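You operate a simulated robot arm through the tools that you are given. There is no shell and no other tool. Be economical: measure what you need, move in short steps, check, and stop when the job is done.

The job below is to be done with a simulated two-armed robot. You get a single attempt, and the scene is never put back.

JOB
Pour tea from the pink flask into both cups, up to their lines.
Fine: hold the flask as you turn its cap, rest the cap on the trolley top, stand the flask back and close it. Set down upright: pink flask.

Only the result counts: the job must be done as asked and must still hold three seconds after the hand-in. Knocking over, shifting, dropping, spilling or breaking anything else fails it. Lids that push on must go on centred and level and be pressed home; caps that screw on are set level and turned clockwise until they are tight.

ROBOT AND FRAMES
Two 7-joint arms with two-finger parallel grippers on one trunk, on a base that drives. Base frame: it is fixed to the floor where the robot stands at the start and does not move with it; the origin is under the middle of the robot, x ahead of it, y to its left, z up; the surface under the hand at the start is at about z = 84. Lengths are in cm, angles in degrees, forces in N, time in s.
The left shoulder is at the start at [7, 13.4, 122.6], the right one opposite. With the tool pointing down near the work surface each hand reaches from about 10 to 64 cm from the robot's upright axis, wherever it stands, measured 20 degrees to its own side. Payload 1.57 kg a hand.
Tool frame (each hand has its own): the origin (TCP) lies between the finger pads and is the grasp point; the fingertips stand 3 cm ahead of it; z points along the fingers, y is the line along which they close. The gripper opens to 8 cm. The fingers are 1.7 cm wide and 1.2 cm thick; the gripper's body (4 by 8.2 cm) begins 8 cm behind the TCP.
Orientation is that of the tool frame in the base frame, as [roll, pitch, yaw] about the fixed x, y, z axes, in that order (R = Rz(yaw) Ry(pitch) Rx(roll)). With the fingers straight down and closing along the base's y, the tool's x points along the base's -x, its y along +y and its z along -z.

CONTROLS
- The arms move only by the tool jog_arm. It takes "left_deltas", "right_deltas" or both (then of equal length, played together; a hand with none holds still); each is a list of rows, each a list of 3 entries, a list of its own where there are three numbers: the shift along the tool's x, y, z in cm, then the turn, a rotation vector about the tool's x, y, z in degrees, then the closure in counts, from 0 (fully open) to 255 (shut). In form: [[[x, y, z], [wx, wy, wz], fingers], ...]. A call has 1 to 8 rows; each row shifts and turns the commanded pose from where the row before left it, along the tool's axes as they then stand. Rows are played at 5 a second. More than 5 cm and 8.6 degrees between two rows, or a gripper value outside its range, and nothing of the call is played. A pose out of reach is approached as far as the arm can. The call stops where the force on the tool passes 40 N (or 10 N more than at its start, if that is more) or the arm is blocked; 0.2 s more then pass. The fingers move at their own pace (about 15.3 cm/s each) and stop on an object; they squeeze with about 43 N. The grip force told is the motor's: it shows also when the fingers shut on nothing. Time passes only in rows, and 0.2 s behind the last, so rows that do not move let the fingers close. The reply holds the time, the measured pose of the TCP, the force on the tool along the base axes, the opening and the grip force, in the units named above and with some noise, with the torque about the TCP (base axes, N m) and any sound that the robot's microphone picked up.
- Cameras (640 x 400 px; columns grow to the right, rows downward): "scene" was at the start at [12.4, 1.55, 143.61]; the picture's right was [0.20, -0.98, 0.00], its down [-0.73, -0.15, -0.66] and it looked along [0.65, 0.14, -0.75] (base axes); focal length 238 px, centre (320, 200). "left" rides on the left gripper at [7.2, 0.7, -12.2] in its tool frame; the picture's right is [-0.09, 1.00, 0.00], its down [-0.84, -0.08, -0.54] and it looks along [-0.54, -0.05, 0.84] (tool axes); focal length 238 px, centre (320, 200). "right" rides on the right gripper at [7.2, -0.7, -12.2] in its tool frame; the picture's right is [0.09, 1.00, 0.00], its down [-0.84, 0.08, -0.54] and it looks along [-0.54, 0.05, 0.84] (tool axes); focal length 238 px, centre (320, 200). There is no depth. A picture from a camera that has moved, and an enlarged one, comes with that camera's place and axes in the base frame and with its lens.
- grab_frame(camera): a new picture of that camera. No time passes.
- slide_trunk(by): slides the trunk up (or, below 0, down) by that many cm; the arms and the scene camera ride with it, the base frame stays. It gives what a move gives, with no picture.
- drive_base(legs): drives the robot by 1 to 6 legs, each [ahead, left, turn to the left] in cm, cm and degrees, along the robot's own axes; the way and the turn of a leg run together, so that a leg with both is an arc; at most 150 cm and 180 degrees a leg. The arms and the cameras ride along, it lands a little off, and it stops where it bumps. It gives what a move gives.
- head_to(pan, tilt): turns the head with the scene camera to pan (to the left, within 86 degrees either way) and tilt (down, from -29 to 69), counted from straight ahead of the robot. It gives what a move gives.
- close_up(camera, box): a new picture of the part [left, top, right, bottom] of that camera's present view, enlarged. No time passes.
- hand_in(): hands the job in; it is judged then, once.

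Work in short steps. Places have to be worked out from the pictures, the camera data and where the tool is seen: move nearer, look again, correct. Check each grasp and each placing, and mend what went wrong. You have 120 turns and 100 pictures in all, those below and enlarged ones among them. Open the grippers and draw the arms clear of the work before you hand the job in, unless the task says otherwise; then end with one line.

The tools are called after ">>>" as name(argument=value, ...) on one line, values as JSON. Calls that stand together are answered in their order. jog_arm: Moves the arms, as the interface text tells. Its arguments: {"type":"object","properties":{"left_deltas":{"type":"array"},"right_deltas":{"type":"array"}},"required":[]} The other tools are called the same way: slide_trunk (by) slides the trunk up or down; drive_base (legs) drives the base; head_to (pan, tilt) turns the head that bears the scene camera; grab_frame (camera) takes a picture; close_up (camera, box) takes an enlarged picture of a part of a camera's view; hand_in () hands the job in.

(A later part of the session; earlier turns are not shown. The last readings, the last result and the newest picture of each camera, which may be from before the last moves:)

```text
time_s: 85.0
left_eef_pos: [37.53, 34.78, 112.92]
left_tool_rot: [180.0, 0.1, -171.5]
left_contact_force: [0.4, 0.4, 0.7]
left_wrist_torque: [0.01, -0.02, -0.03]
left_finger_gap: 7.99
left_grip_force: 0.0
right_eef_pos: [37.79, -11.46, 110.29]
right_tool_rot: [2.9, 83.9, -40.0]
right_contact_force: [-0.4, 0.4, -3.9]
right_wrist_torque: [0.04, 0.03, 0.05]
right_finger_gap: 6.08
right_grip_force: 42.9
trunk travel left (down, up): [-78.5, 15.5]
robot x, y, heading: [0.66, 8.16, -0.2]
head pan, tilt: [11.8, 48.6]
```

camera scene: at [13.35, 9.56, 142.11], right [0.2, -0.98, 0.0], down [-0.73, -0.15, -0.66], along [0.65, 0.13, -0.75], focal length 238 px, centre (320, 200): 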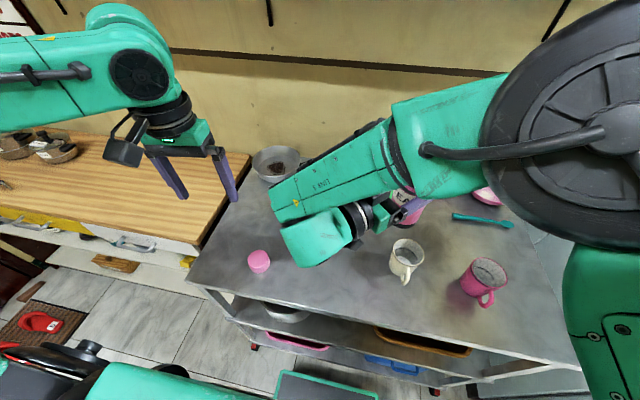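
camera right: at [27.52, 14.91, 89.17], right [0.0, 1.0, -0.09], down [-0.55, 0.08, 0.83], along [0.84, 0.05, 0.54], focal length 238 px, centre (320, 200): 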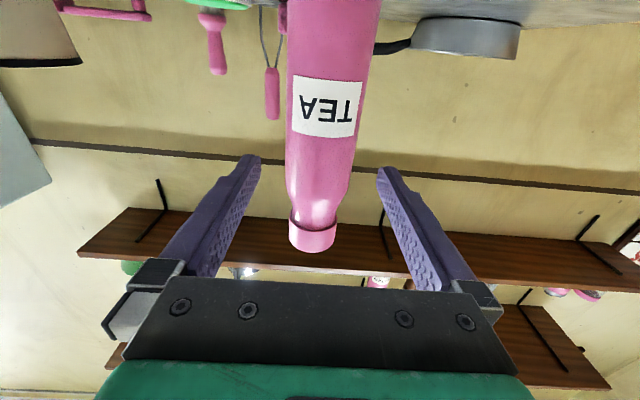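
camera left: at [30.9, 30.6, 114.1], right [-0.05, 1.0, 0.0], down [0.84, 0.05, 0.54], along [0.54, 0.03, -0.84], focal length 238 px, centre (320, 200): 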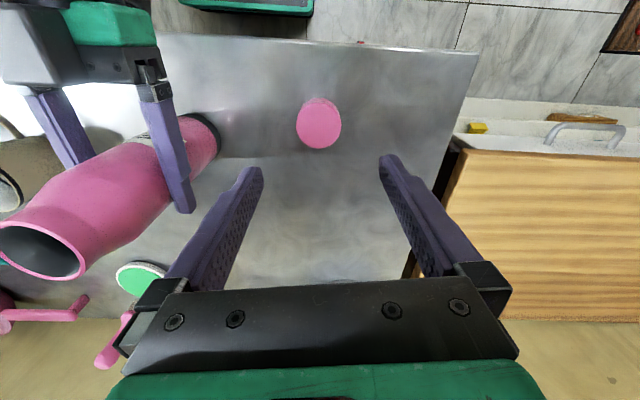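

It reaches well. I level the flask, tilt it the first 25° (well before any flow), and begin swinging the left hand's camera round to watch the cup.

>>> jog_arm(right_deltas=[[[0, 0, 0], [0, 6, 0], 255], [[0, 0, 0], [0, 0, -8.5], 255], [[0, 0, 0], [0, 0, -8.5], 255], [[0, 0, 0], [0, 0, -8.5], 255], [[0, 0, 0], [0, 0, 0], 255], [[0, 0, 0], [0, 0, 0], 255], [[0, 0, 0], [0, 0, 0], 255], [[0, 0, 0], [0, 0, 0], 255]], left_deltas=[[[0, 0, -0.7], [0, 0, 8.5], 0], [[0, 0, -0.7], [0, 0, 8.5], 0], [[0, 0, -0.7], [0, 0, 8.5], 0], [[0, 0, -0.7], [0, 0, 8.5], 0], [[0, 0, -0.7], [0, 0, 8.5], 0], [[0, 0, -0.7], [0, 0, 8.5], 0], [[0, 0, -0.7], [0, 0, 8.5], 0], [[0, 0, -0.7], [0, 0, 8.5], 0]])

```text
time_s: 86.8
left_eef_pos: [37.53, 34.93, 118.61]
left_tool_rot: [179.9, 0.0, 120.3]
left_contact_force: [0.1, 0.2, 0.8]
left_wrist_torque: [0.01, 0.01, 0.02]
left_finger_gap: 7.98
left_grip_force: 0.1
right_eef_pos: [37.83, -11.49, 110.42]
right_tool_rot: [-89.9, 64.7, -132.8]
right_contact_force: [0.3, 0.3, -4.7]
right_wrist_torque: [0.07, -0.03, -0.01]
right_finger_gap: 6.04
right_grip_force: 43.5
trunk travel left (down, up): [-78.5, 15.5]
robot x, y, heading: [1.0, 7.99, 0.1]
head pan, tilt: [11.8, 48.6]
```

Tilt 25° toward the cup, exactly level sideways. I bring the left camera over toward the cup and lower the flask to z≈102.

>>> jog_arm(left_deltas=[[[-3.55, -0.82, 0], [0, 0, 0], 0], [[-3.55, -0.82, 0], [0, 0, 0], 0], [[-3.55, -0.82, 0], [0, 0, 0], 0], [[-3.55, -0.82, 0], [0, 0, 0], 0], [[-3.55, -0.82, 0], [0, 0, 0], 0], [[-3.55, -0.82, 0], [0, 0, 0], 0], [[0, 0, 0], [0, 0, 8.5], 0], [[0, 0, 0], [0, 0, 8.5], 0]], right_deltas=[[[2.4, 1.13, 0], [0, 0, 0], 255], [[2.4, 1.13, 0], [0, 0, 0], 255], [[2.4, 1.13, 0], [0, 0, 0], 255], [[0, 0, 0], [0, 0, 0], 255], [[0, 0, 0], [0, 0, 0], 255], [[0, 0, 0], [0, 0, 0], 255], [[0, 0, 0], [0, 0, 0], 255], [[0, 0, 0], [0, 0, 0], 255]])

>>> grab_frame(camera="left")

>>> grab_frame(camera="scene")

```text
time_s: 88.6
left_eef_pos: [43.57, 15.35, 118.57]
left_tool_rot: [179.9, 0.0, 103.5]
left_contact_force: [0.0, 0.4, -0.3]
left_wrist_torque: [-0.03, 0.01, -0.04]
left_finger_gap: 8.0
left_grip_force: 0.1
left hand out of reach, approached as far as the arm can: row 6
right_eef_pos: [37.23, -10.44, 103.04]
right_tool_rot: [-90.1, 64.8, -133.2]
right_contact_force: [0.1, -1.3, -5.3]
right_wrist_torque: [0.06, -0.05, 0.04]
right_finger_gap: 6.05
right_grip_force: 43.2
right hand out of reach, approached as far as the arm can: row 3
trunk travel left (down, up): [-78.5, 15.5]
robot x, y, heading: [0.75, 7.9, 0.1]
head pan, tilt: [11.8, 48.6]
```

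```text
55 pictures are left
camera left: at [42.69, 22.55, 130.65], right [0.99, 0.14, 0.0], down [0.12, -0.83, 0.54], along [0.08, -0.54, -0.84], focal length 238 px, centre (320, 200)
```

left: 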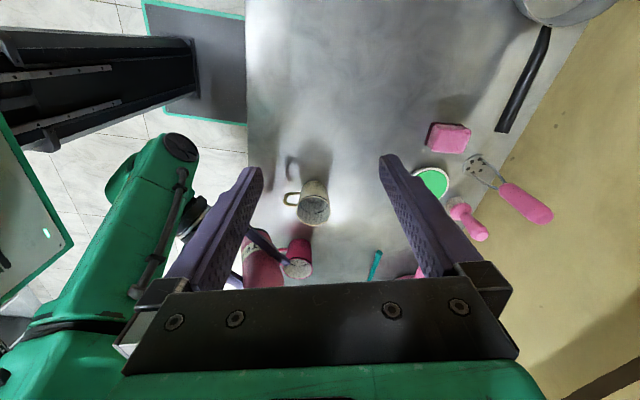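

```text
54 pictures are left
camera scene: at [13.35, 9.49, 142.11], right [0.2, -0.98, 0.0], down [-0.73, -0.15, -0.66], along [0.65, 0.14, -0.75], focal length 238 px, centre (320, 200)
```

scene: 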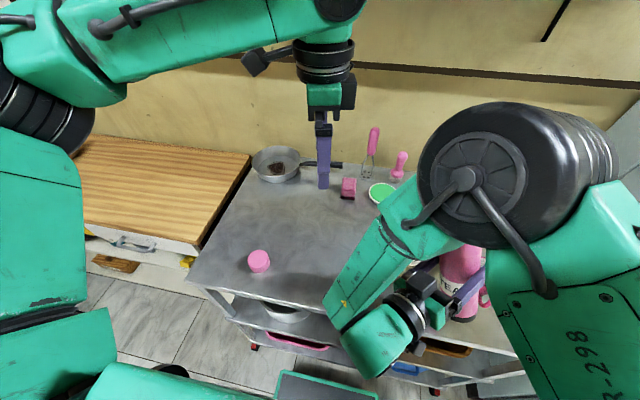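

The left camera has a clear view of the cream cup. The right hand is at its lower limit, so I raise it 5 cm, tilt to 42°, then lower the trunk by 10 cm.

>>> jog_arm(right_deltas=[[[-2.26, -1.06, 0], [0, 0, 0], 255], [[-2.26, -1.06, 0], [0, 0, 0], 255], [[0, 0, 0], [0, 0, -8.5], 255], [[0, 0, 0], [0, 0, -8.5], 255], [[0, 0, 0], [0, 0, 0], 255]])

>>> slide_trunk(by=-10)

```text
time_s: 89.8
left_eef_pos: [43.55, 15.51, 118.53]
left_tool_rot: [179.9, 0.0, 103.4]
left_contact_force: [0.1, -0.9, 0.2]
left_wrist_torque: [-0.01, -0.01, -0.02]
left_finger_gap: 8.01
left_grip_force: 0.1
right_eef_pos: [37.06, -10.61, 107.95]
right_tool_rot: [-91.4, 47.9, -135.0]
right_contact_force: [-0.7, -0.1, -4.6]
right_wrist_torque: [0.06, -0.05, -0.02]
right_finger_gap: 6.06
right_grip_force: 43.1
trunk travel left (down, up): [-78.5, 15.5]
robot x, y, heading: [0.71, 8.12, 0.2]
head pan, tilt: [11.8, 48.6]
```

```text
time_s: 91.1
left_eef_pos: [43.66, 15.45, 108.47]
left_tool_rot: [179.9, 0.0, 103.5]
left_contact_force: [0.6, 0.1, 0.1]
left_wrist_torque: [0.01, 0.0, 0.02]
left_finger_gap: 8.01
left_grip_force: 0.1
right_eef_pos: [37.18, -10.56, 98.04]
right_tool_rot: [-91.2, 48.2, -134.9]
right_contact_force: [-0.1, 0.6, -4.6]
right_wrist_torque: [0.05, -0.04, -0.01]
right_finger_gap: 6.07
right_grip_force: 43.3
trunk travel left (down, up): [-68.5, 25.5]
robot x, y, heading: [0.94, 8.2, -0.0]
head pan, tilt: [11.8, 48.6]
```

Now at 42° and z=98. I shift sideways onto the cup's line, then tilt to 59° while sinking 3 cm, and look for flow.

>>> jog_arm(right_deltas=[[[0.27, -0.3, 1.8], [0, 0, 0], 255], [[0, 0, 0], [0, 0, -8.5], 255], [[1, 1.15, 0], [0, 0, 0], 255], [[0, 0, 0], [0, 0, -8.5], 255], [[0.77, 1.29, 0], [0, 0, 0], 255], [[0, 0, 0], [0, 0, 0], 255]])

>>> grab_frame(camera="left")

```text
time_s: 92.5
left_eef_pos: [43.59, 15.45, 108.49]
left_tool_rot: [179.9, -0.1, 103.4]
left_contact_force: [0.2, 0.1, 0.4]
left_wrist_torque: [0.0, 0.02, 0.01]
left_finger_gap: 8.04
left_grip_force: 0.0
right_eef_pos: [37.91, -11.9, 95.26]
right_tool_rot: [-91.2, 31.5, -135.1]
right_contact_force: [-0.3, -0.9, -4.4]
right_wrist_torque: [0.09, -0.02, 0.01]
right_finger_gap: 6.08
right_grip_force: 42.9
right hand out of reach, approached as far as the arm can: row 5
trunk travel left (down, up): [-68.5, 25.5]
robot x, y, heading: [1.12, 7.8, 0.2]
head pan, tilt: [11.8, 48.6]
```

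```text
53 pictures are left
camera left: at [42.67, 22.58, 120.66], right [0.99, 0.14, 0.0], down [0.12, -0.83, 0.54], along [0.08, -0.54, -0.84], focal length 238 px, centre (320, 200)
```

left: 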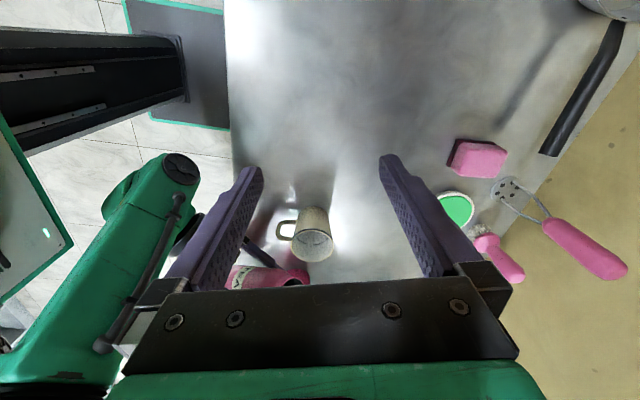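

>>> close_up(camera="left", box=[220, 180, 400, 292])

```text
3.56 times, centred on (310, 236) of left
camera zoom: at [42.67, 22.58, 120.66], right [0.99, 0.14, 0.0], down [0.12, -0.83, 0.54], along [0.08, -0.54, -0.84], focal length 848 px, centre (356, 72)
```

zoom: 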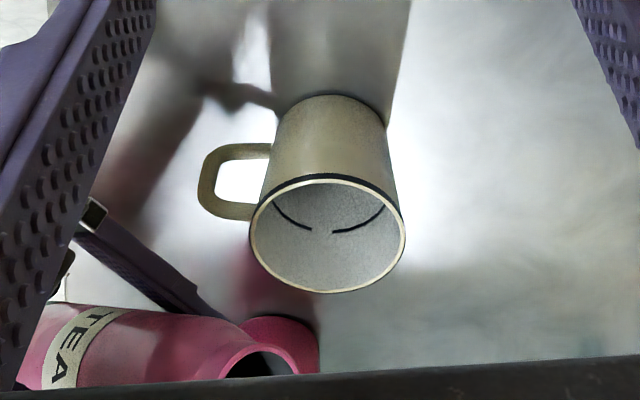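

The mouth sits just above and beside the cup rim, lined up with the cup's centre. I tilt to about 68° and look for tea.

>>> jog_arm(right_deltas=[[[0, 0, 0], [0, 0, -8.5], 255], [[0, 0, 0], [0, 0, 0], 255]])

>>> close_up(camera="left", box=[220, 180, 400, 292])

```text
time_s: 93.1
left_eef_pos: [43.48, 15.52, 108.59]
left_tool_rot: [179.9, 0.0, 103.5]
left_contact_force: [-0.9, 0.2, -0.4]
left_wrist_torque: [-0.01, -0.01, -0.03]
left_finger_gap: 8.0
left_grip_force: 0.1
right_eef_pos: [37.9, -12.02, 95.35]
right_tool_rot: [-91.0, 22.8, -134.8]
right_contact_force: [-0.4, 0.3, -5.3]
right_wrist_torque: [0.06, -0.04, 0.0]
right_finger_gap: 6.07
right_grip_force: 42.7
trunk travel left (down, up): [-68.5, 25.5]
robot x, y, heading: [0.9, 8.05, -0.2]
head pan, tilt: [11.8, 48.6]
```

```text
3.56 times, centred on (310, 236) of left
camera zoom: at [42.67, 22.57, 120.66], right [0.99, 0.14, 0.0], down [0.12, -0.83, 0.54], along [0.08, -0.54, -0.84], focal length 848 px, centre (356, 72)
```

zoom: 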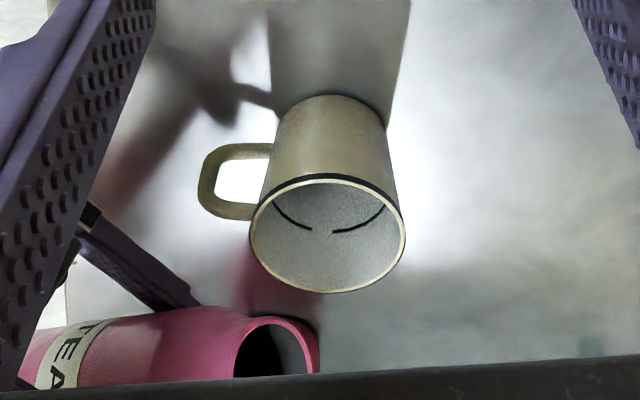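

No flow yet. I tilt another 8.5° to 76°.

>>> jog_arm(right_deltas=[[[0, 0, 0], [0, 0, -8.5], 255], [[0, 0, 0], [0, 0, 0], 255]])

>>> close_up(camera="left", box=[220, 180, 400, 292])

```text
time_s: 93.7
left_eef_pos: [43.61, 15.41, 108.51]
left_tool_rot: [179.9, 0.0, 103.4]
left_contact_force: [0.3, 0.5, 1.2]
left_wrist_torque: [0.0, -0.01, 0.01]
left_finger_gap: 7.99
left_grip_force: 0.1
right_eef_pos: [37.86, -11.9, 95.18]
right_tool_rot: [-91.0, 14.2, -134.7]
right_contact_force: [0.8, 0.6, -4.7]
right_wrist_torque: [0.04, -0.11, 0.02]
right_finger_gap: 6.08
right_grip_force: 43.0
trunk travel left (down, up): [-68.5, 25.5]
robot x, y, heading: [1.04, 8.13, -0.3]
head pan, tilt: [11.8, 48.6]
```

```text
3.56 times, centred on (310, 236) of left
camera zoom: at [42.67, 22.58, 120.66], right [0.99, 0.14, 0.0], down [0.12, -0.83, 0.54], along [0.08, -0.54, -0.84], focal length 848 px, centre (356, 72)
```

zoom: 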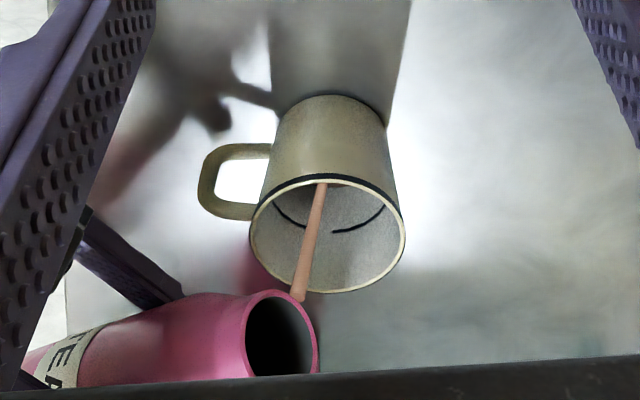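

Tea is flowing cleanly into the middle of the cream cup. I hold one second and look at the level.

>>> jog_arm(right_deltas=[[[0, 0, 0], [0, 0, 0], 255], [[0, 0, 0], [0, 0, 0], 255], [[0, 0, 0], [0, 0, 0], 255], [[0, 0, 0], [0, 0, 0], 255]])

>>> close_up(camera="left", box=[220, 180, 400, 292])

```text
time_s: 94.7
left_eef_pos: [43.45, 15.44, 108.48]
left_tool_rot: [179.9, 0.0, 103.5]
left_contact_force: [-1.0, 1.4, 0.6]
left_wrist_torque: [0.01, 0.01, -0.02]
left_finger_gap: 8.0
left_grip_force: 0.0
right_eef_pos: [37.87, -12.0, 95.2]
right_tool_rot: [-91.0, 14.2, -134.7]
right_contact_force: [0.7, -1.0, -3.9]
right_wrist_torque: [0.1, -0.08, -0.01]
right_finger_gap: 6.06
right_grip_force: 42.6
trunk travel left (down, up): [-68.5, 25.5]
robot x, y, heading: [0.93, 7.67, -0.1]
head pan, tilt: [11.8, 48.6]
```

```text
3.56 times, centred on (310, 236) of left
camera zoom: at [42.67, 22.58, 120.66], right [0.99, 0.14, 0.0], down [0.12, -0.83, 0.54], along [0.08, -0.54, -0.84], focal length 848 px, centre (356, 72)
```

zoom: 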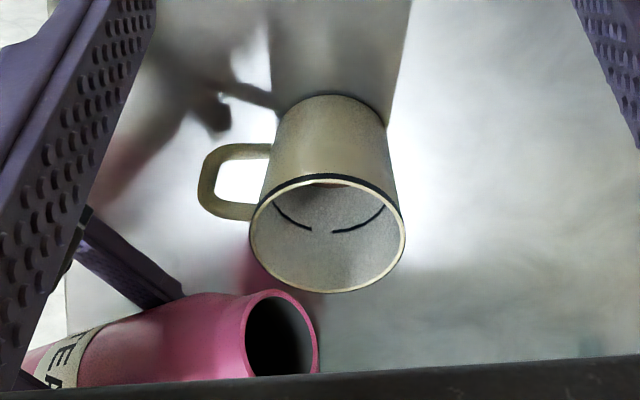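

The flow stopped by itself at this tilt, with the tea still shallow, so tilt controls the amount well. I tilt 4° more with a slight raise and wait.

>>> jog_arm(right_deltas=[[[-0.1, -0.5, 0], [0, 0, -4], 255], [[0, 0, 0], [0, 0, 0], 255], [[0, 0, 0], [0, 0, 0], 255], [[0, 0, 0], [0, 0, 0], 255], [[0, 0, 0], [0, 0, 0], 255]])

>>> close_up(camera="left", box=[220, 180, 400, 292])

```text
time_s: 95.9
left_eef_pos: [43.54, 15.44, 108.48]
left_tool_rot: [179.9, 0.0, 103.6]
left_contact_force: [-0.3, -0.3, -0.1]
left_wrist_torque: [0.02, 0.02, -0.01]
left_finger_gap: 8.03
left_grip_force: 0.1
right_eef_pos: [37.69, -12.06, 95.49]
right_tool_rot: [-91.2, 9.9, -134.8]
right_contact_force: [0.2, 0.2, -4.1]
right_wrist_torque: [0.06, -0.06, 0.0]
right_finger_gap: 6.08
right_grip_force: 42.7
trunk travel left (down, up): [-68.5, 25.5]
robot x, y, heading: [1.33, 7.68, -0.3]
head pan, tilt: [11.8, 48.6]
```

```text
3.56 times, centred on (310, 236) of left
camera zoom: at [42.66, 22.59, 120.66], right [0.99, 0.14, 0.0], down [0.12, -0.83, 0.54], along [0.08, -0.54, -0.84], focal length 848 px, centre (356, 72)
```

zoom: 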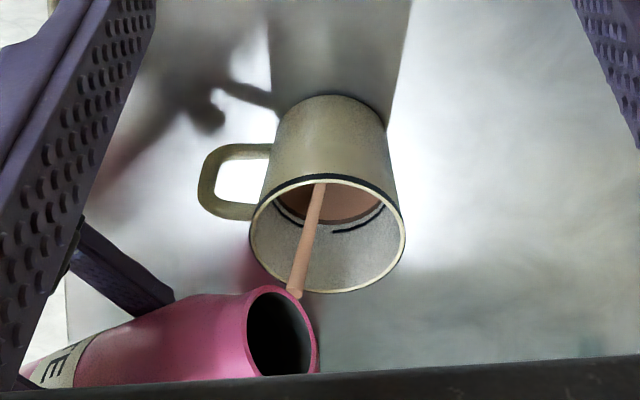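

The level is nearly at the line and tea still runs. I tilt back at once.

>>> jog_arm(right_deltas=[[[0, 0, 0], [0, 0, 8.5], 255]])

>>> close_up(camera="left", box=[270, 210, 360, 270])

```text
time_s: 96.3
left_eef_pos: [43.53, 15.46, 108.49]
left_tool_rot: [179.9, 0.1, 103.5]
left_contact_force: [0.5, 0.5, 1.1]
left_wrist_torque: [0.02, 0.04, 0.01]
left_finger_gap: 8.01
left_grip_force: 0.0
right_eef_pos: [37.7, -12.04, 95.66]
right_tool_rot: [-91.5, 18.7, -135.1]
right_contact_force: [1.0, -0.7, -3.8]
right_wrist_torque: [0.02, -0.07, 0.02]
right_finger_gap: 6.09
right_grip_force: 42.9
trunk travel left (down, up): [-68.5, 25.5]
robot x, y, heading: [1.2, 7.87, -0.0]
head pan, tilt: [11.8, 48.6]
```

```text
6.67 times, centred on (315, 240) of left
camera zoom: at [42.66, 22.59, 120.66], right [0.99, 0.14, 0.0], down [0.12, -0.83, 0.54], along [0.08, -0.54, -0.84], focal length 1589 px, centre (353, -67)
```

zoom: 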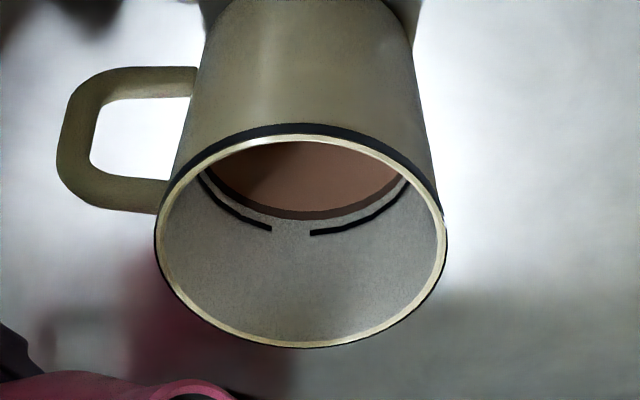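

About 3–4 mm short of the line and the flow has stopped. I creep forward 5° for a moment and look.

>>> jog_arm(right_deltas=[[[0, 0, 0], [0, 0, -5], 255]])

>>> close_up(camera="left", box=[270, 210, 360, 270])

```text
time_s: 96.7
left_eef_pos: [43.56, 15.39, 108.52]
left_tool_rot: [179.9, 0.0, 103.5]
left_contact_force: [0.3, 0.0, 0.5]
left_wrist_torque: [-0.02, -0.02, -0.03]
left_finger_gap: 8.01
left_grip_force: 0.0
right_eef_pos: [37.69, -12.06, 95.48]
right_tool_rot: [-91.5, 13.9, -135.1]
right_contact_force: [-0.7, -0.8, -4.6]
right_wrist_torque: [0.04, -0.02, 0.03]
right_finger_gap: 6.09
right_grip_force: 42.8
trunk travel left (down, up): [-68.5, 25.5]
robot x, y, heading: [0.98, 8.1, 0.3]
head pan, tilt: [11.8, 48.6]
```

```text
6.67 times, centred on (315, 240) of left
camera zoom: at [42.66, 22.59, 120.66], right [0.99, 0.14, 0.0], down [0.12, -0.83, 0.54], along [0.08, -0.54, -0.84], focal length 1589 px, centre (353, -67)
```

zoom: 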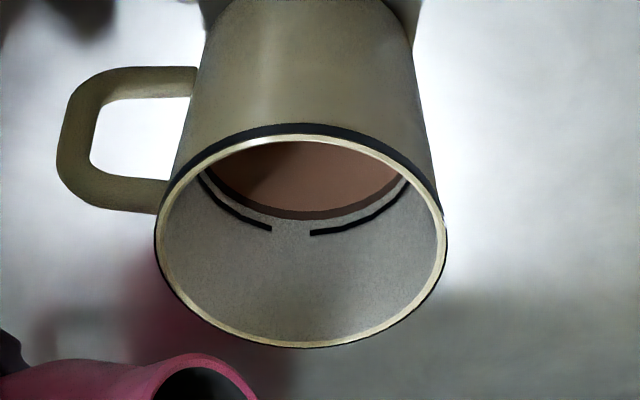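

No flow at 76°. I go on by 3° steps.

>>> jog_arm(right_deltas=[[[0, 0, 0], [0, 0, -3], 255]])

>>> close_up(camera="left", box=[270, 210, 360, 270])

```text
time_s: 97.1
left_eef_pos: [43.52, 15.46, 108.6]
left_tool_rot: [179.9, 0.0, 103.5]
left_contact_force: [-0.2, -0.6, 0.5]
left_wrist_torque: [-0.01, -0.01, -0.02]
left_finger_gap: 8.01
left_grip_force: 0.1
right_eef_pos: [37.61, -12.13, 95.66]
right_tool_rot: [-91.3, 10.9, -134.9]
right_contact_force: [0.0, -0.4, -3.5]
right_wrist_torque: [0.05, -0.07, -0.03]
right_finger_gap: 6.07
right_grip_force: 43.0
trunk travel left (down, up): [-68.5, 25.5]
robot x, y, heading: [0.78, 8.31, 0.0]
head pan, tilt: [11.8, 48.6]
```

```text
6.67 times, centred on (315, 240) of left
camera zoom: at [42.66, 22.59, 120.66], right [0.99, 0.14, 0.0], down [0.12, -0.83, 0.54], along [0.08, -0.54, -0.84], focal length 1589 px, centre (353, -67)
```

zoom: 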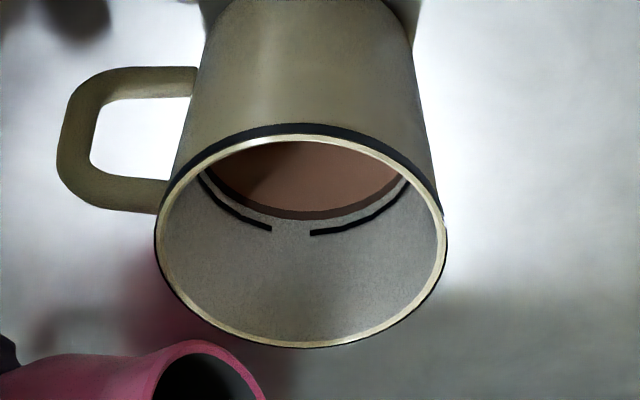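

>>> jog_arm(right_deltas=[[[0, 0, 0], [0, 0, -2], 255]])

>>> close_up(camera="left", box=[270, 210, 360, 270])

```text
time_s: 97.5
left_eef_pos: [43.58, 15.43, 108.54]
left_tool_rot: [179.8, 0.0, 103.4]
left_contact_force: [-0.8, 0.5, -0.3]
left_wrist_torque: [-0.01, -0.02, -0.02]
left_finger_gap: 8.0
left_grip_force: 0.1
right_eef_pos: [37.65, -12.02, 95.66]
right_tool_rot: [-91.4, 9.0, -134.9]
right_contact_force: [-0.8, -0.2, -4.0]
right_wrist_torque: [0.05, -0.03, -0.03]
right_finger_gap: 6.07
right_grip_force: 42.9
trunk travel left (down, up): [-68.5, 25.5]
robot x, y, heading: [0.85, 8.31, 0.0]
head pan, tilt: [11.8, 48.6]
```

```text
6.67 times, centred on (315, 240) of left
camera zoom: at [42.66, 22.59, 120.66], right [0.99, 0.14, 0.0], down [0.12, -0.83, 0.54], along [0.08, -0.54, -0.84], focal length 1589 px, centre (353, -67)
```

zoom: 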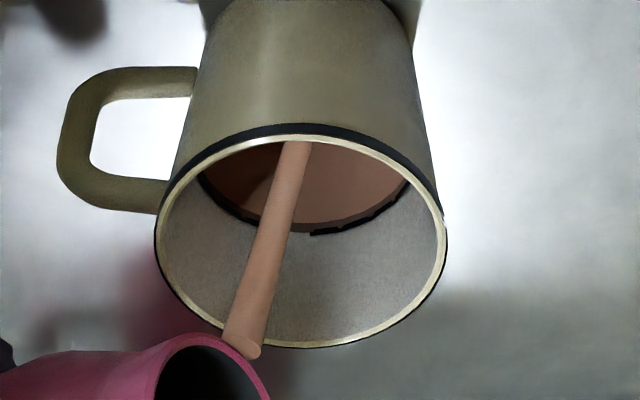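

The level has reached the line. I tilt back right away.

>>> jog_arm(right_deltas=[[[0, 0, 0], [0, 0, 8.5], 255], [[0, 0, 0], [0, 0, 8.5], 255]])

>>> close_up(camera="left", box=[270, 210, 360, 270])

```text
time_s: 98.1
left_eef_pos: [43.59, 15.41, 108.49]
left_tool_rot: [179.9, 0.0, 103.5]
left_contact_force: [-0.7, -0.5, -0.3]
left_wrist_torque: [0.02, 0.01, 0.03]
left_finger_gap: 8.01
left_grip_force: 0.1
right_eef_pos: [37.67, -12.03, 95.69]
right_tool_rot: [-91.4, 26.0, -135.3]
right_contact_force: [0.6, 0.2, -3.8]
right_wrist_torque: [0.07, -0.05, 0.02]
right_finger_gap: 6.07
right_grip_force: 42.5
trunk travel left (down, up): [-68.5, 25.5]
robot x, y, heading: [0.68, 7.92, 0.1]
head pan, tilt: [11.8, 48.6]
```

```text
6.67 times, centred on (315, 240) of left
camera zoom: at [42.66, 22.59, 120.66], right [0.99, 0.14, 0.0], down [0.12, -0.83, 0.54], along [0.08, -0.54, -0.84], focal length 1589 px, centre (353, -67)
```

zoom: 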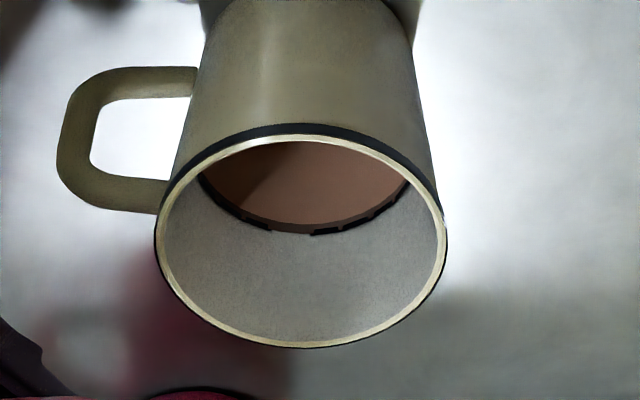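

The cream cup is filled to its line. For the pink cup the same geometry shifted by about [-1.4,-17.6] applies, so I raise the flask 8 cm and drive the base by that, with both arms riding along.

>>> jog_arm(right_deltas=[[[-1.75, -3.6, 0], [0, 0, 0], 255], [[-1.75, -3.6, 0], [0, 0, 0], 255], [[0, 0, 0], [0, 0, 0], 255]])

>>> drive_base(legs=[[-1.4, -17.6, 0]])

>>> grab_frame(camera="left")

```text
time_s: 98.9
left_eef_pos: [43.63, 15.38, 108.6]
left_tool_rot: [180.0, 0.1, 103.5]
left_contact_force: [0.4, 0.4, -0.3]
left_wrist_torque: [0.0, 0.01, 0.03]
left_finger_gap: 8.0
left_grip_force: 0.0
right_eef_pos: [38.13, -11.4, 103.9]
right_tool_rot: [-90.0, 25.1, -132.8]
right_contact_force: [-0.4, 0.0, -3.6]
right_wrist_torque: [0.06, -0.04, -0.01]
right_finger_gap: 6.06
right_grip_force: 42.9
trunk travel left (down, up): [-68.5, 25.5]
robot x, y, heading: [0.48, 7.92, -0.1]
head pan, tilt: [11.8, 48.6]
```

```text
time_s: 100.4
left_eef_pos: [42.12, -2.01, 108.49]
left_tool_rot: [180.0, 0.1, 103.5]
left_contact_force: [0.3, -0.2, 0.1]
left_wrist_torque: [-0.02, 0.03, -0.02]
left_finger_gap: 7.99
left_grip_force: 0.1
right_eef_pos: [36.5, -28.88, 103.83]
right_tool_rot: [-89.9, 25.2, -132.8]
right_contact_force: [-0.3, 0.1, -3.7]
right_wrist_torque: [0.07, -0.04, 0.0]
right_finger_gap: 6.07
right_grip_force: 42.9
trunk travel left (down, up): [-68.5, 25.5]
robot x, y, heading: [-0.55, -9.73, 0.1]
head pan, tilt: [11.8, 48.6]
```

```text
42 pictures are left
camera left: at [41.25, 5.18, 120.64], right [0.99, 0.14, 0.0], down [0.12, -0.83, 0.54], along [0.08, -0.54, -0.84], focal length 238 px, centre (320, 200)
```

left: 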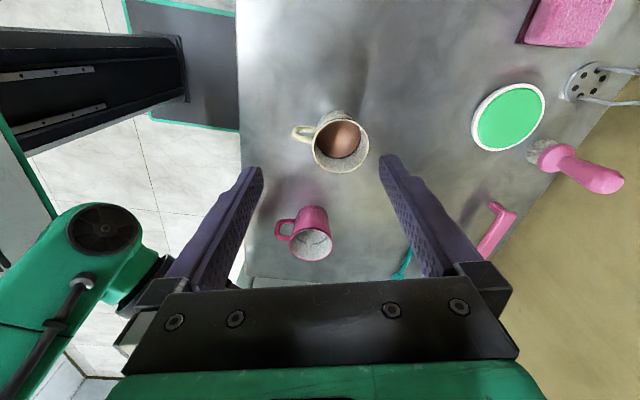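

The pink cup appears just where the cream one did relative to the camera. I lower the flask back to z≈95.7.

>>> jog_arm(right_deltas=[[[1.7, 3.6, 0.1], [0, 0, 0], 255], [[1.7, 3.6, 0], [0, 0, 0], 255], [[0, 0, 0], [0, 0, 0], 255]])

>>> close_up(camera="left", box=[220, 180, 400, 292])

```text
time_s: 101.2
left_eef_pos: [42.04, -2.3, 108.67]
left_tool_rot: [179.8, 0.1, 103.5]
left_contact_force: [0.5, 0.3, 0.0]
left_wrist_torque: [0.02, -0.01, -0.01]
left_finger_gap: 8.01
left_grip_force: 0.1
right_eef_pos: [36.47, -29.58, 95.72]
right_tool_rot: [-91.4, 26.4, -135.2]
right_contact_force: [0.2, 0.8, -4.5]
right_wrist_torque: [0.03, -0.05, 0.01]
right_finger_gap: 6.06
right_grip_force: 42.7
trunk travel left (down, up): [-68.5, 25.5]
robot x, y, heading: [-0.27, -9.66, 0.1]
head pan, tilt: [11.8, 48.6]
```

```text
3.56 times, centred on (310, 236) of left
camera zoom: at [41.13, 5.02, 120.71], right [0.99, 0.14, 0.0], down [0.12, -0.83, 0.54], along [0.08, -0.54, -0.84], focal length 848 px, centre (356, 72)
```

zoom: 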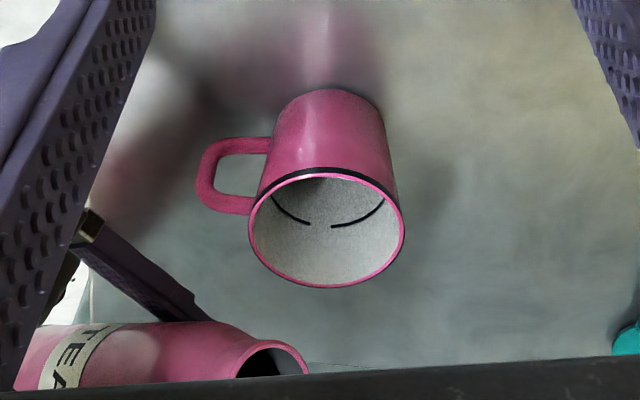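

The cup's line is visible. I shift the flask about 0.5 cm nearer and tilt to 78°, still below the angle where it stopped before.

>>> jog_arm(right_deltas=[[[-0.41, 0.2, -0.18], [0, 0, 0], 255], [[0, 0, 0], [0, 0, -8], 255], [[-0.1, -0.4, 0], [0, 0, -6.4], 255], [[0, 0, 0], [0, 0, 0], 255]])

>>> close_up(camera="left", box=[220, 180, 400, 292])

```text
time_s: 102.2
left_eef_pos: [42.18, -2.12, 108.41]
left_tool_rot: [-180.0, 0.0, 103.5]
left_contact_force: [-1.0, 1.1, -0.9]
left_wrist_torque: [0.01, 0.02, 0.01]
left_finger_gap: 7.98
left_grip_force: 0.0
right_eef_pos: [36.44, -29.39, 95.78]
right_tool_rot: [-91.6, 10.9, -135.2]
right_contact_force: [0.4, -0.1, -3.6]
right_wrist_torque: [0.09, -0.07, 0.0]
right_finger_gap: 6.06
right_grip_force: 43.7
trunk travel left (down, up): [-68.5, 25.5]
robot x, y, heading: [-0.52, -9.61, -0.1]
head pan, tilt: [11.8, 48.6]
```

```text
3.56 times, centred on (310, 236) of left
camera zoom: at [41.24, 5.04, 120.66], right [0.99, 0.14, 0.0], down [0.12, -0.83, 0.54], along [0.08, -0.54, -0.84], focal length 848 px, centre (356, 72)
```

zoom: 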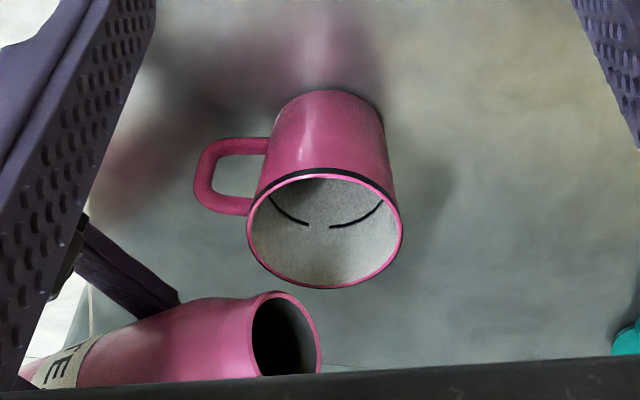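

Nearly the same relation as before. I tilt on to 83° in small rows and look.

>>> jog_arm(right_deltas=[[[0, 0, 0], [0, 0, -3.5], 255], [[0, 0, 0], [0, 0, 0], 255]])

>>> close_up(camera="left", box=[220, 180, 400, 292])

```text
time_s: 102.8
left_eef_pos: [42.14, -2.13, 108.54]
left_tool_rot: [-180.0, 0.0, 103.5]
left_contact_force: [-0.3, 0.4, -0.7]
left_wrist_torque: [0.01, 0.0, -0.02]
left_finger_gap: 8.02
left_grip_force: 0.1
right_eef_pos: [36.53, -29.44, 95.87]
right_tool_rot: [-91.5, 7.9, -135.2]
right_contact_force: [-0.7, 0.1, -3.7]
right_wrist_torque: [0.07, -0.02, 0.01]
right_finger_gap: 6.07
right_grip_force: 42.9
trunk travel left (down, up): [-68.5, 25.5]
robot x, y, heading: [-0.44, -9.54, -0.3]
head pan, tilt: [11.8, 48.6]
```

```text
3.56 times, centred on (310, 236) of left
camera zoom: at [41.24, 5.03, 120.66], right [0.99, 0.14, 0.0], down [0.12, -0.83, 0.54], along [0.08, -0.54, -0.84], focal length 848 px, centre (356, 72)
```

zoom: 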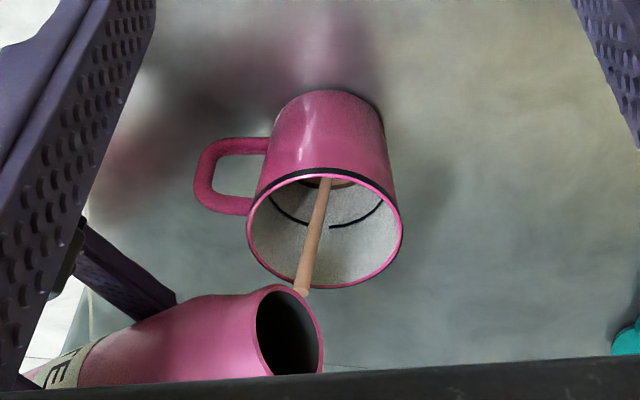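

Flowing well into the pink cup. I hold briefly and check.

>>> jog_arm(right_deltas=[[[0, 0, 0], [0, 0, 0], 255], [[0, 0, 0], [0, 0, 0], 255], [[0, 0, 0], [0, 0, 0], 255]])

>>> close_up(camera="left", box=[270, 210, 360, 270])

```text
time_s: 103.6
left_eef_pos: [42.17, -2.11, 108.45]
left_tool_rot: [180.0, 0.0, 103.5]
left_contact_force: [0.3, -0.1, -0.6]
left_wrist_torque: [0.01, 0.0, 0.01]
left_finger_gap: 8.03
left_grip_force: 0.0
right_eef_pos: [36.52, -29.33, 96.0]
right_tool_rot: [-91.7, 8.2, -135.1]
right_contact_force: [-0.2, 1.0, -4.4]
right_wrist_torque: [0.05, -0.03, -0.05]
right_finger_gap: 6.08
right_grip_force: 42.6
trunk travel left (down, up): [-68.5, 25.5]
robot x, y, heading: [-0.41, -9.35, -0.2]
head pan, tilt: [11.8, 48.6]
```

```text
6.67 times, centred on (315, 240) of left
camera zoom: at [41.24, 5.03, 120.66], right [0.99, 0.14, 0.0], down [0.12, -0.83, 0.54], along [0.08, -0.54, -0.84], focal length 1589 px, centre (353, -67)
```

zoom: 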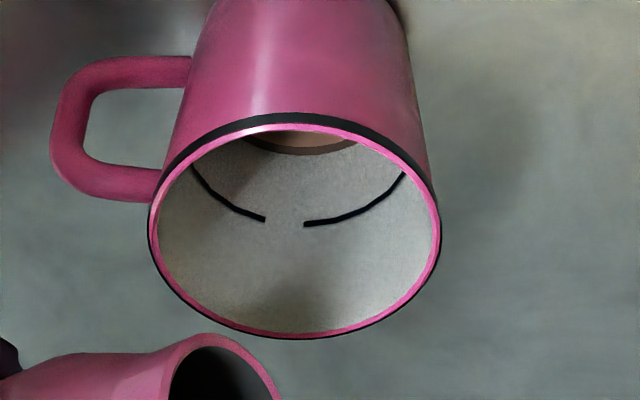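

Flow stopped with the level about halfway. I tilt 3° more.

>>> jog_arm(right_deltas=[[[-0.03, -0.3, 0], [0, 0, -3], 255], [[0, 0, 0], [0, 0, 0], 255]])

>>> close_up(camera="left", box=[270, 210, 360, 270])

```text
time_s: 104.2
left_eef_pos: [42.14, -2.13, 108.47]
left_tool_rot: [-180.0, 0.0, 103.7]
left_contact_force: [0.2, 0.1, -0.4]
left_wrist_torque: [-0.01, 0.02, -0.02]
left_finger_gap: 7.98
left_grip_force: 0.0
right_eef_pos: [36.44, -29.59, 96.04]
right_tool_rot: [-91.8, 4.8, -135.4]
right_contact_force: [0.6, 0.9, -3.6]
right_wrist_torque: [0.08, -0.02, -0.01]
right_finger_gap: 6.08
right_grip_force: 43.0
trunk travel left (down, up): [-68.5, 25.5]
robot x, y, heading: [-0.48, -9.48, -0.4]
head pan, tilt: [11.8, 48.6]
```

```text
6.67 times, centred on (315, 240) of left
camera zoom: at [41.24, 5.04, 120.66], right [0.99, 0.14, 0.0], down [0.12, -0.83, 0.54], along [0.08, -0.54, -0.84], focal length 1589 px, centre (353, -67)
```

zoom: 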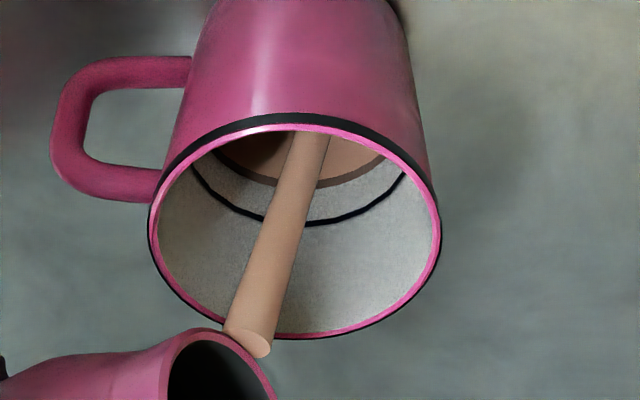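

Rising; about 1 cm to go. One more short hold.

>>> jog_arm(right_deltas=[[[0, 0, 0], [0, 0, 0], 255]])

>>> close_up(camera="left", box=[270, 210, 360, 270])

```text
time_s: 104.6
left_eef_pos: [42.16, -2.01, 108.46]
left_tool_rot: [179.9, 0.0, 103.5]
left_contact_force: [-0.7, 1.0, 0.5]
left_wrist_torque: [0.0, -0.03, -0.02]
left_finger_gap: 7.99
left_grip_force: 0.1
right_eef_pos: [36.53, -29.43, 96.22]
right_tool_rot: [-91.7, 4.9, -135.4]
right_contact_force: [-0.7, 0.2, -3.8]
right_wrist_torque: [0.06, -0.07, 0.02]
right_finger_gap: 6.04
right_grip_force: 42.6
trunk travel left (down, up): [-68.5, 25.5]
robot x, y, heading: [-0.41, -9.42, -0.2]
head pan, tilt: [11.8, 48.6]
```

```text
6.67 times, centred on (315, 240) of left
camera zoom: at [41.23, 5.03, 120.66], right [0.99, 0.14, 0.0], down [0.12, -0.83, 0.54], along [0.08, -0.54, -0.84], focal length 1589 px, centre (353, -67)
```

zoom: 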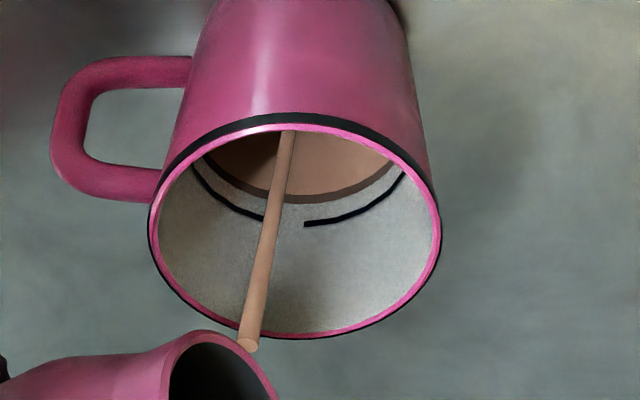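

The stream is thinning and the level is a few millimetres short. I wait for it to stop.

>>> jog_arm(right_deltas=[[[0, 0, 0], [0, 0, 0], 255]])

>>> close_up(camera="left", box=[270, 210, 360, 270])

```text
time_s: 105.0
left_eef_pos: [42.16, -2.14, 108.52]
left_tool_rot: [179.8, 0.0, 103.5]
left_contact_force: [0.0, 0.3, -0.5]
left_wrist_torque: [-0.02, 0.02, -0.02]
left_finger_gap: 8.0
left_grip_force: 0.0
right_eef_pos: [36.44, -29.34, 96.24]
right_tool_rot: [-91.7, 5.1, -135.3]
right_contact_force: [0.3, -0.4, -2.6]
right_wrist_torque: [0.04, -0.08, 0.0]
right_finger_gap: 6.06
right_grip_force: 43.4
trunk travel left (down, up): [-68.5, 25.5]
robot x, y, heading: [-0.37, -9.28, -0.1]
head pan, tilt: [11.8, 48.6]
```

```text
6.67 times, centred on (315, 240) of left
camera zoom: at [41.23, 5.03, 120.66], right [0.99, 0.14, 0.0], down [0.12, -0.83, 0.54], along [0.08, -0.54, -0.84], focal length 1589 px, centre (353, -67)
```

zoom: 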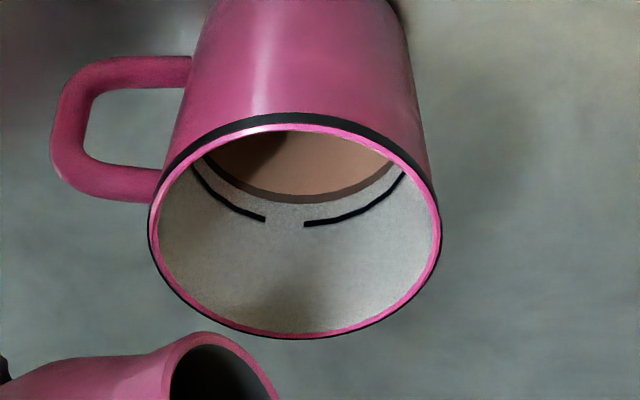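

Stopped, about half a centimetre short; 3° gave about three times that, so I add 1.2°.

>>> jog_arm(right_deltas=[[[0, 0, 0], [0, 0, -1.2], 255], [[0, 0, 0], [0, 0, 0], 255], [[0, 0, 0], [0, 0, 0], 255]])

>>> close_up(camera="left", box=[270, 210, 360, 270])

```text
time_s: 105.8
left_eef_pos: [42.08, -2.05, 108.45]
left_tool_rot: [179.9, 0.0, 103.4]
left_contact_force: [-0.4, 0.2, 0.0]
left_wrist_torque: [-0.02, -0.02, 0.01]
left_finger_gap: 8.0
left_grip_force: 0.0
right_eef_pos: [36.55, -29.31, 96.32]
right_tool_rot: [-91.9, 4.2, -135.3]
right_contact_force: [-0.9, -0.2, -4.2]
right_wrist_torque: [0.07, -0.03, 0.02]
right_finger_gap: 6.07
right_grip_force: 42.7
trunk travel left (down, up): [-68.5, 25.5]
robot x, y, heading: [-0.6, -9.32, 0.1]
head pan, tilt: [11.8, 48.6]
```

```text
6.67 times, centred on (315, 240) of left
camera zoom: at [41.23, 5.04, 120.66], right [0.99, 0.14, 0.0], down [0.12, -0.83, 0.54], along [0.08, -0.54, -0.84], focal length 1589 px, centre (353, -67)
```

zoom: 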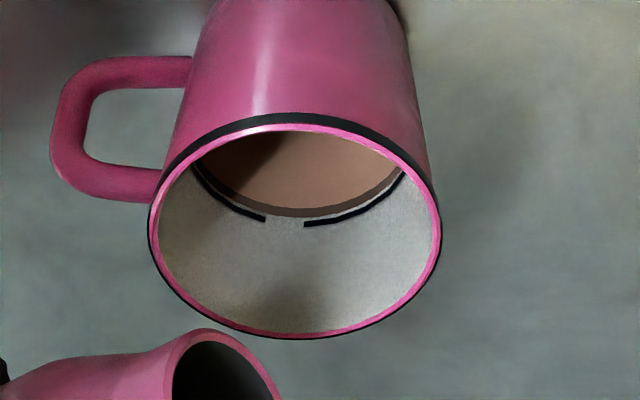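

Almost there, a millimetre or two short. I add 0.5°.

>>> jog_arm(right_deltas=[[[0, 0, 0], [0, 0, -0.5], 255], [[0, 0, 0], [0, 0, 0], 255], [[0, 0, 0], [0, 0, 0], 255]])

>>> close_up(camera="left", box=[270, 210, 360, 270])

```text
time_s: 106.6
left_eef_pos: [42.08, -2.16, 108.38]
left_tool_rot: [179.9, 0.0, 103.5]
left_contact_force: [0.4, 0.5, -0.5]
left_wrist_torque: [0.02, 0.0, -0.02]
left_finger_gap: 7.99
left_grip_force: 0.0
right_eef_pos: [36.56, -29.29, 96.42]
right_tool_rot: [-91.7, 3.9, -135.3]
right_contact_force: [-0.6, 0.1, -3.4]
right_wrist_torque: [0.04, -0.06, 0.02]
right_finger_gap: 6.08
right_grip_force: 42.1
trunk travel left (down, up): [-68.5, 25.5]
robot x, y, heading: [-0.32, -9.81, 0.0]
head pan, tilt: [11.8, 48.6]
```

```text
6.67 times, centred on (315, 240) of left
camera zoom: at [41.23, 5.04, 120.66], right [0.99, 0.14, 0.0], down [0.12, -0.83, 0.54], along [0.08, -0.54, -0.84], focal length 1589 px, centre (353, -67)
```

zoom: 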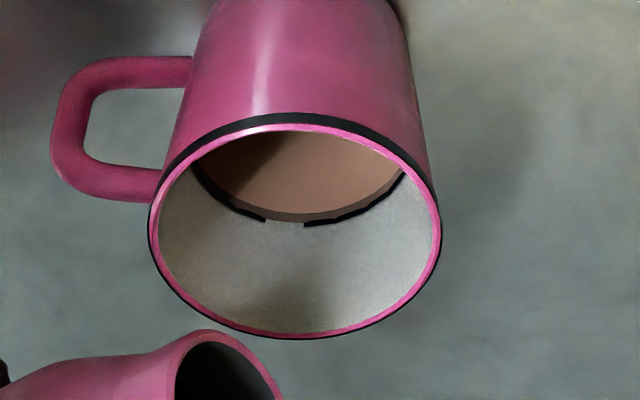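

Both cups are at their lines. I raise the flask while tilting it back, and move the left hand away to the left at the same time.

>>> jog_arm(right_deltas=[[[-0.3, -4.5, 0], [0, 0, 8.5], 255], [[-1, -4.4, 0], [0, 0, 8.5], 255], [[-1.65, -4.3, 0], [0, 0, 8.5], 255], [[0, 0, 0], [0, 0, 8.5], 255], [[0, 0, 0], [0, 0, 8.5], 255], [[0, 0, 0], [0, 0, 8.5], 255], [[0, 0, 0], [0, 0, 8.5], 255], [[0, 0, 0], [0, 0, 8.5], 255]], left_deltas=[[[3.7, 0.4, 0], [0, 0, 0], 0], [[3.7, 0.4, 0], [0, 0, 0], 0], [[3.7, 0.4, 0], [0, 0, 0], 0], [[3.7, 0.4, 0], [0, 0, 0], 0], [[0, 0, 0], [0, 0, 0], 0], [[0, 0, 0], [0, 0, 0], 0], [[0, 0, 0], [0, 0, 0], 0], [[0, 0, 0], [0, 0, 0], 0]])

```text
time_s: 108.4
left_eef_pos: [40.27, 12.61, 108.44]
left_tool_rot: [179.9, 0.0, 103.6]
left_contact_force: [-0.2, 0.4, 0.2]
left_wrist_torque: [-0.01, -0.03, -0.05]
left_finger_gap: 7.99
left_grip_force: 0.1
right_eef_pos: [36.98, -28.62, 110.29]
right_tool_rot: [-89.9, 70.8, -132.8]
right_contact_force: [-0.6, -1.3, -2.6]
right_wrist_torque: [0.05, -0.03, 0.02]
right_finger_gap: 6.07
right_grip_force: 43.1
trunk travel left (down, up): [-68.5, 25.5]
robot x, y, heading: [-0.61, -9.04, -0.1]
head pan, tilt: [11.8, 48.6]
```

Nearly upright. I finish levelling it and move it back to the left at this height, clear above the cups.

>>> jog_arm(right_deltas=[[[0, 0, 0], [0, 0, 8.5], 255], [[0, 0, 0], [0, 0, 8.5], 255], [[0, 0, 0], [0, 0, 2.2], 255], [[0, 3.95, -1.6], [0, 0, 0], 255], [[0, 3.95, -1.6], [0, 0, 0], 255], [[0, 3.95, -1.6], [0, 0, 0], 255], [[0, 3.95, -1.6], [0, 0, 0], 255], [[0, 0, 0], [0, 0, 0], 255]])

>>> drive_base(legs=[[1.5, 17.6, 0]])

>>> slide_trunk(by=10)

```text
time_s: 110.2
left_eef_pos: [40.15, 12.6, 108.6]
left_tool_rot: [179.8, 0.0, 103.5]
left_contact_force: [0.6, -0.8, 0.5]
left_wrist_torque: [0.01, 0.02, 0.0]
left_finger_gap: 8.01
left_grip_force: 0.1
right_eef_pos: [43.16, -13.11, 110.55]
right_tool_rot: [125.0, 89.4, 81.6]
right_contact_force: [0.4, -0.3, -2.8]
right_wrist_torque: [-0.01, 0.0, 0.01]
right_finger_gap: 6.06
right_grip_force: 42.9
trunk travel left (down, up): [-68.5, 25.5]
robot x, y, heading: [-0.72, -9.14, -0.1]
head pan, tilt: [11.8, 48.6]
```

```text
time_s: 111.7
left_eef_pos: [41.58, 30.18, 108.49]
left_tool_rot: [179.9, 0.0, 103.6]
left_contact_force: [0.5, 0.2, -0.2]
left_wrist_torque: [0.01, 0.0, 0.01]
left_finger_gap: 8.0
left_grip_force: 0.0
right_eef_pos: [44.69, 4.6, 110.31]
right_tool_rot: [144.8, 89.5, 101.5]
right_contact_force: [-0.5, -0.1, -2.8]
right_wrist_torque: [0.0, -0.01, 0.0]
right_finger_gap: 6.07
right_grip_force: 42.4
trunk travel left (down, up): [-68.5, 25.5]
robot x, y, heading: [0.8, 7.81, 0.3]
head pan, tilt: [11.8, 48.6]
```

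```text
time_s: 113.0
left_eef_pos: [41.63, 30.23, 118.42]
left_tool_rot: [180.0, 0.1, 103.5]
left_contact_force: [-0.5, 0.4, 0.0]
left_wrist_torque: [0.01, -0.05, -0.01]
left_finger_gap: 8.0
left_grip_force: 0.2
right_eef_pos: [44.9, 4.55, 120.34]
right_tool_rot: [149.7, 89.6, 106.4]
right_contact_force: [-0.6, -0.7, -2.1]
right_wrist_torque: [0.02, 0.0, -0.02]
right_finger_gap: 6.05
right_grip_force: 43.1
trunk travel left (down, up): [-78.5, 15.5]
robot x, y, heading: [0.54, 7.64, 0.1]
head pan, tilt: [11.8, 48.6]
```

Now I yaw the right tool back to straight ahead and turn the left hand back toward the yaw at which it let go of the cap.

>>> jog_arm(right_deltas=[[[0, 0, 0], [-7.2, 0, 0], 255], [[0, 0, 0], [-7.2, 0, 0], 255], [[0, 0, 0], [-7.2, 0, 0], 255], [[0, 0, 0], [-7.2, 0, 0], 255], [[0, 0, 0], [-7.2, 0, 0], 255], [[0, 0, 0], [-7.2, 0, 0], 255], [[0, 0, 0], [0, 0, 0], 255], [[0, 0, 0], [0, 0, 0], 255]], left_deltas=[[[0, 0, 0], [0, 0, -8.5], 0], [[0, 0, 0], [0, 0, -8.5], 0], [[0, 0, 0], [0, 0, -8.5], 0], [[0, 0, 0], [0, 0, -8.5], 0], [[0, 0, 0], [0, 0, -8.5], 0], [[0, 0, 0], [0, 0, -8.5], 0], [[0, 0, 0], [0, 0, -8.5], 0], [[0, 0, 0], [0, 0, -8.5], 0]])

```text
time_s: 114.8
left_eef_pos: [41.67, 30.27, 118.64]
left_tool_rot: [-179.9, 0.1, 171.8]
left_contact_force: [-0.2, -0.5, 0.0]
left_wrist_torque: [0.0, -0.01, -0.02]
left_finger_gap: 8.02
left_grip_force: 0.1
right_eef_pos: [44.76, 4.76, 120.31]
right_tool_rot: [106.9, 89.7, 106.7]
right_contact_force: [0.8, -0.6, -1.9]
right_wrist_torque: [-0.02, 0.0, 0.0]
right_finger_gap: 6.07
right_grip_force: 43.8
trunk travel left (down, up): [-78.5, 15.5]
robot x, y, heading: [0.81, 7.9, -0.1]
head pan, tilt: [11.8, 48.6]
```

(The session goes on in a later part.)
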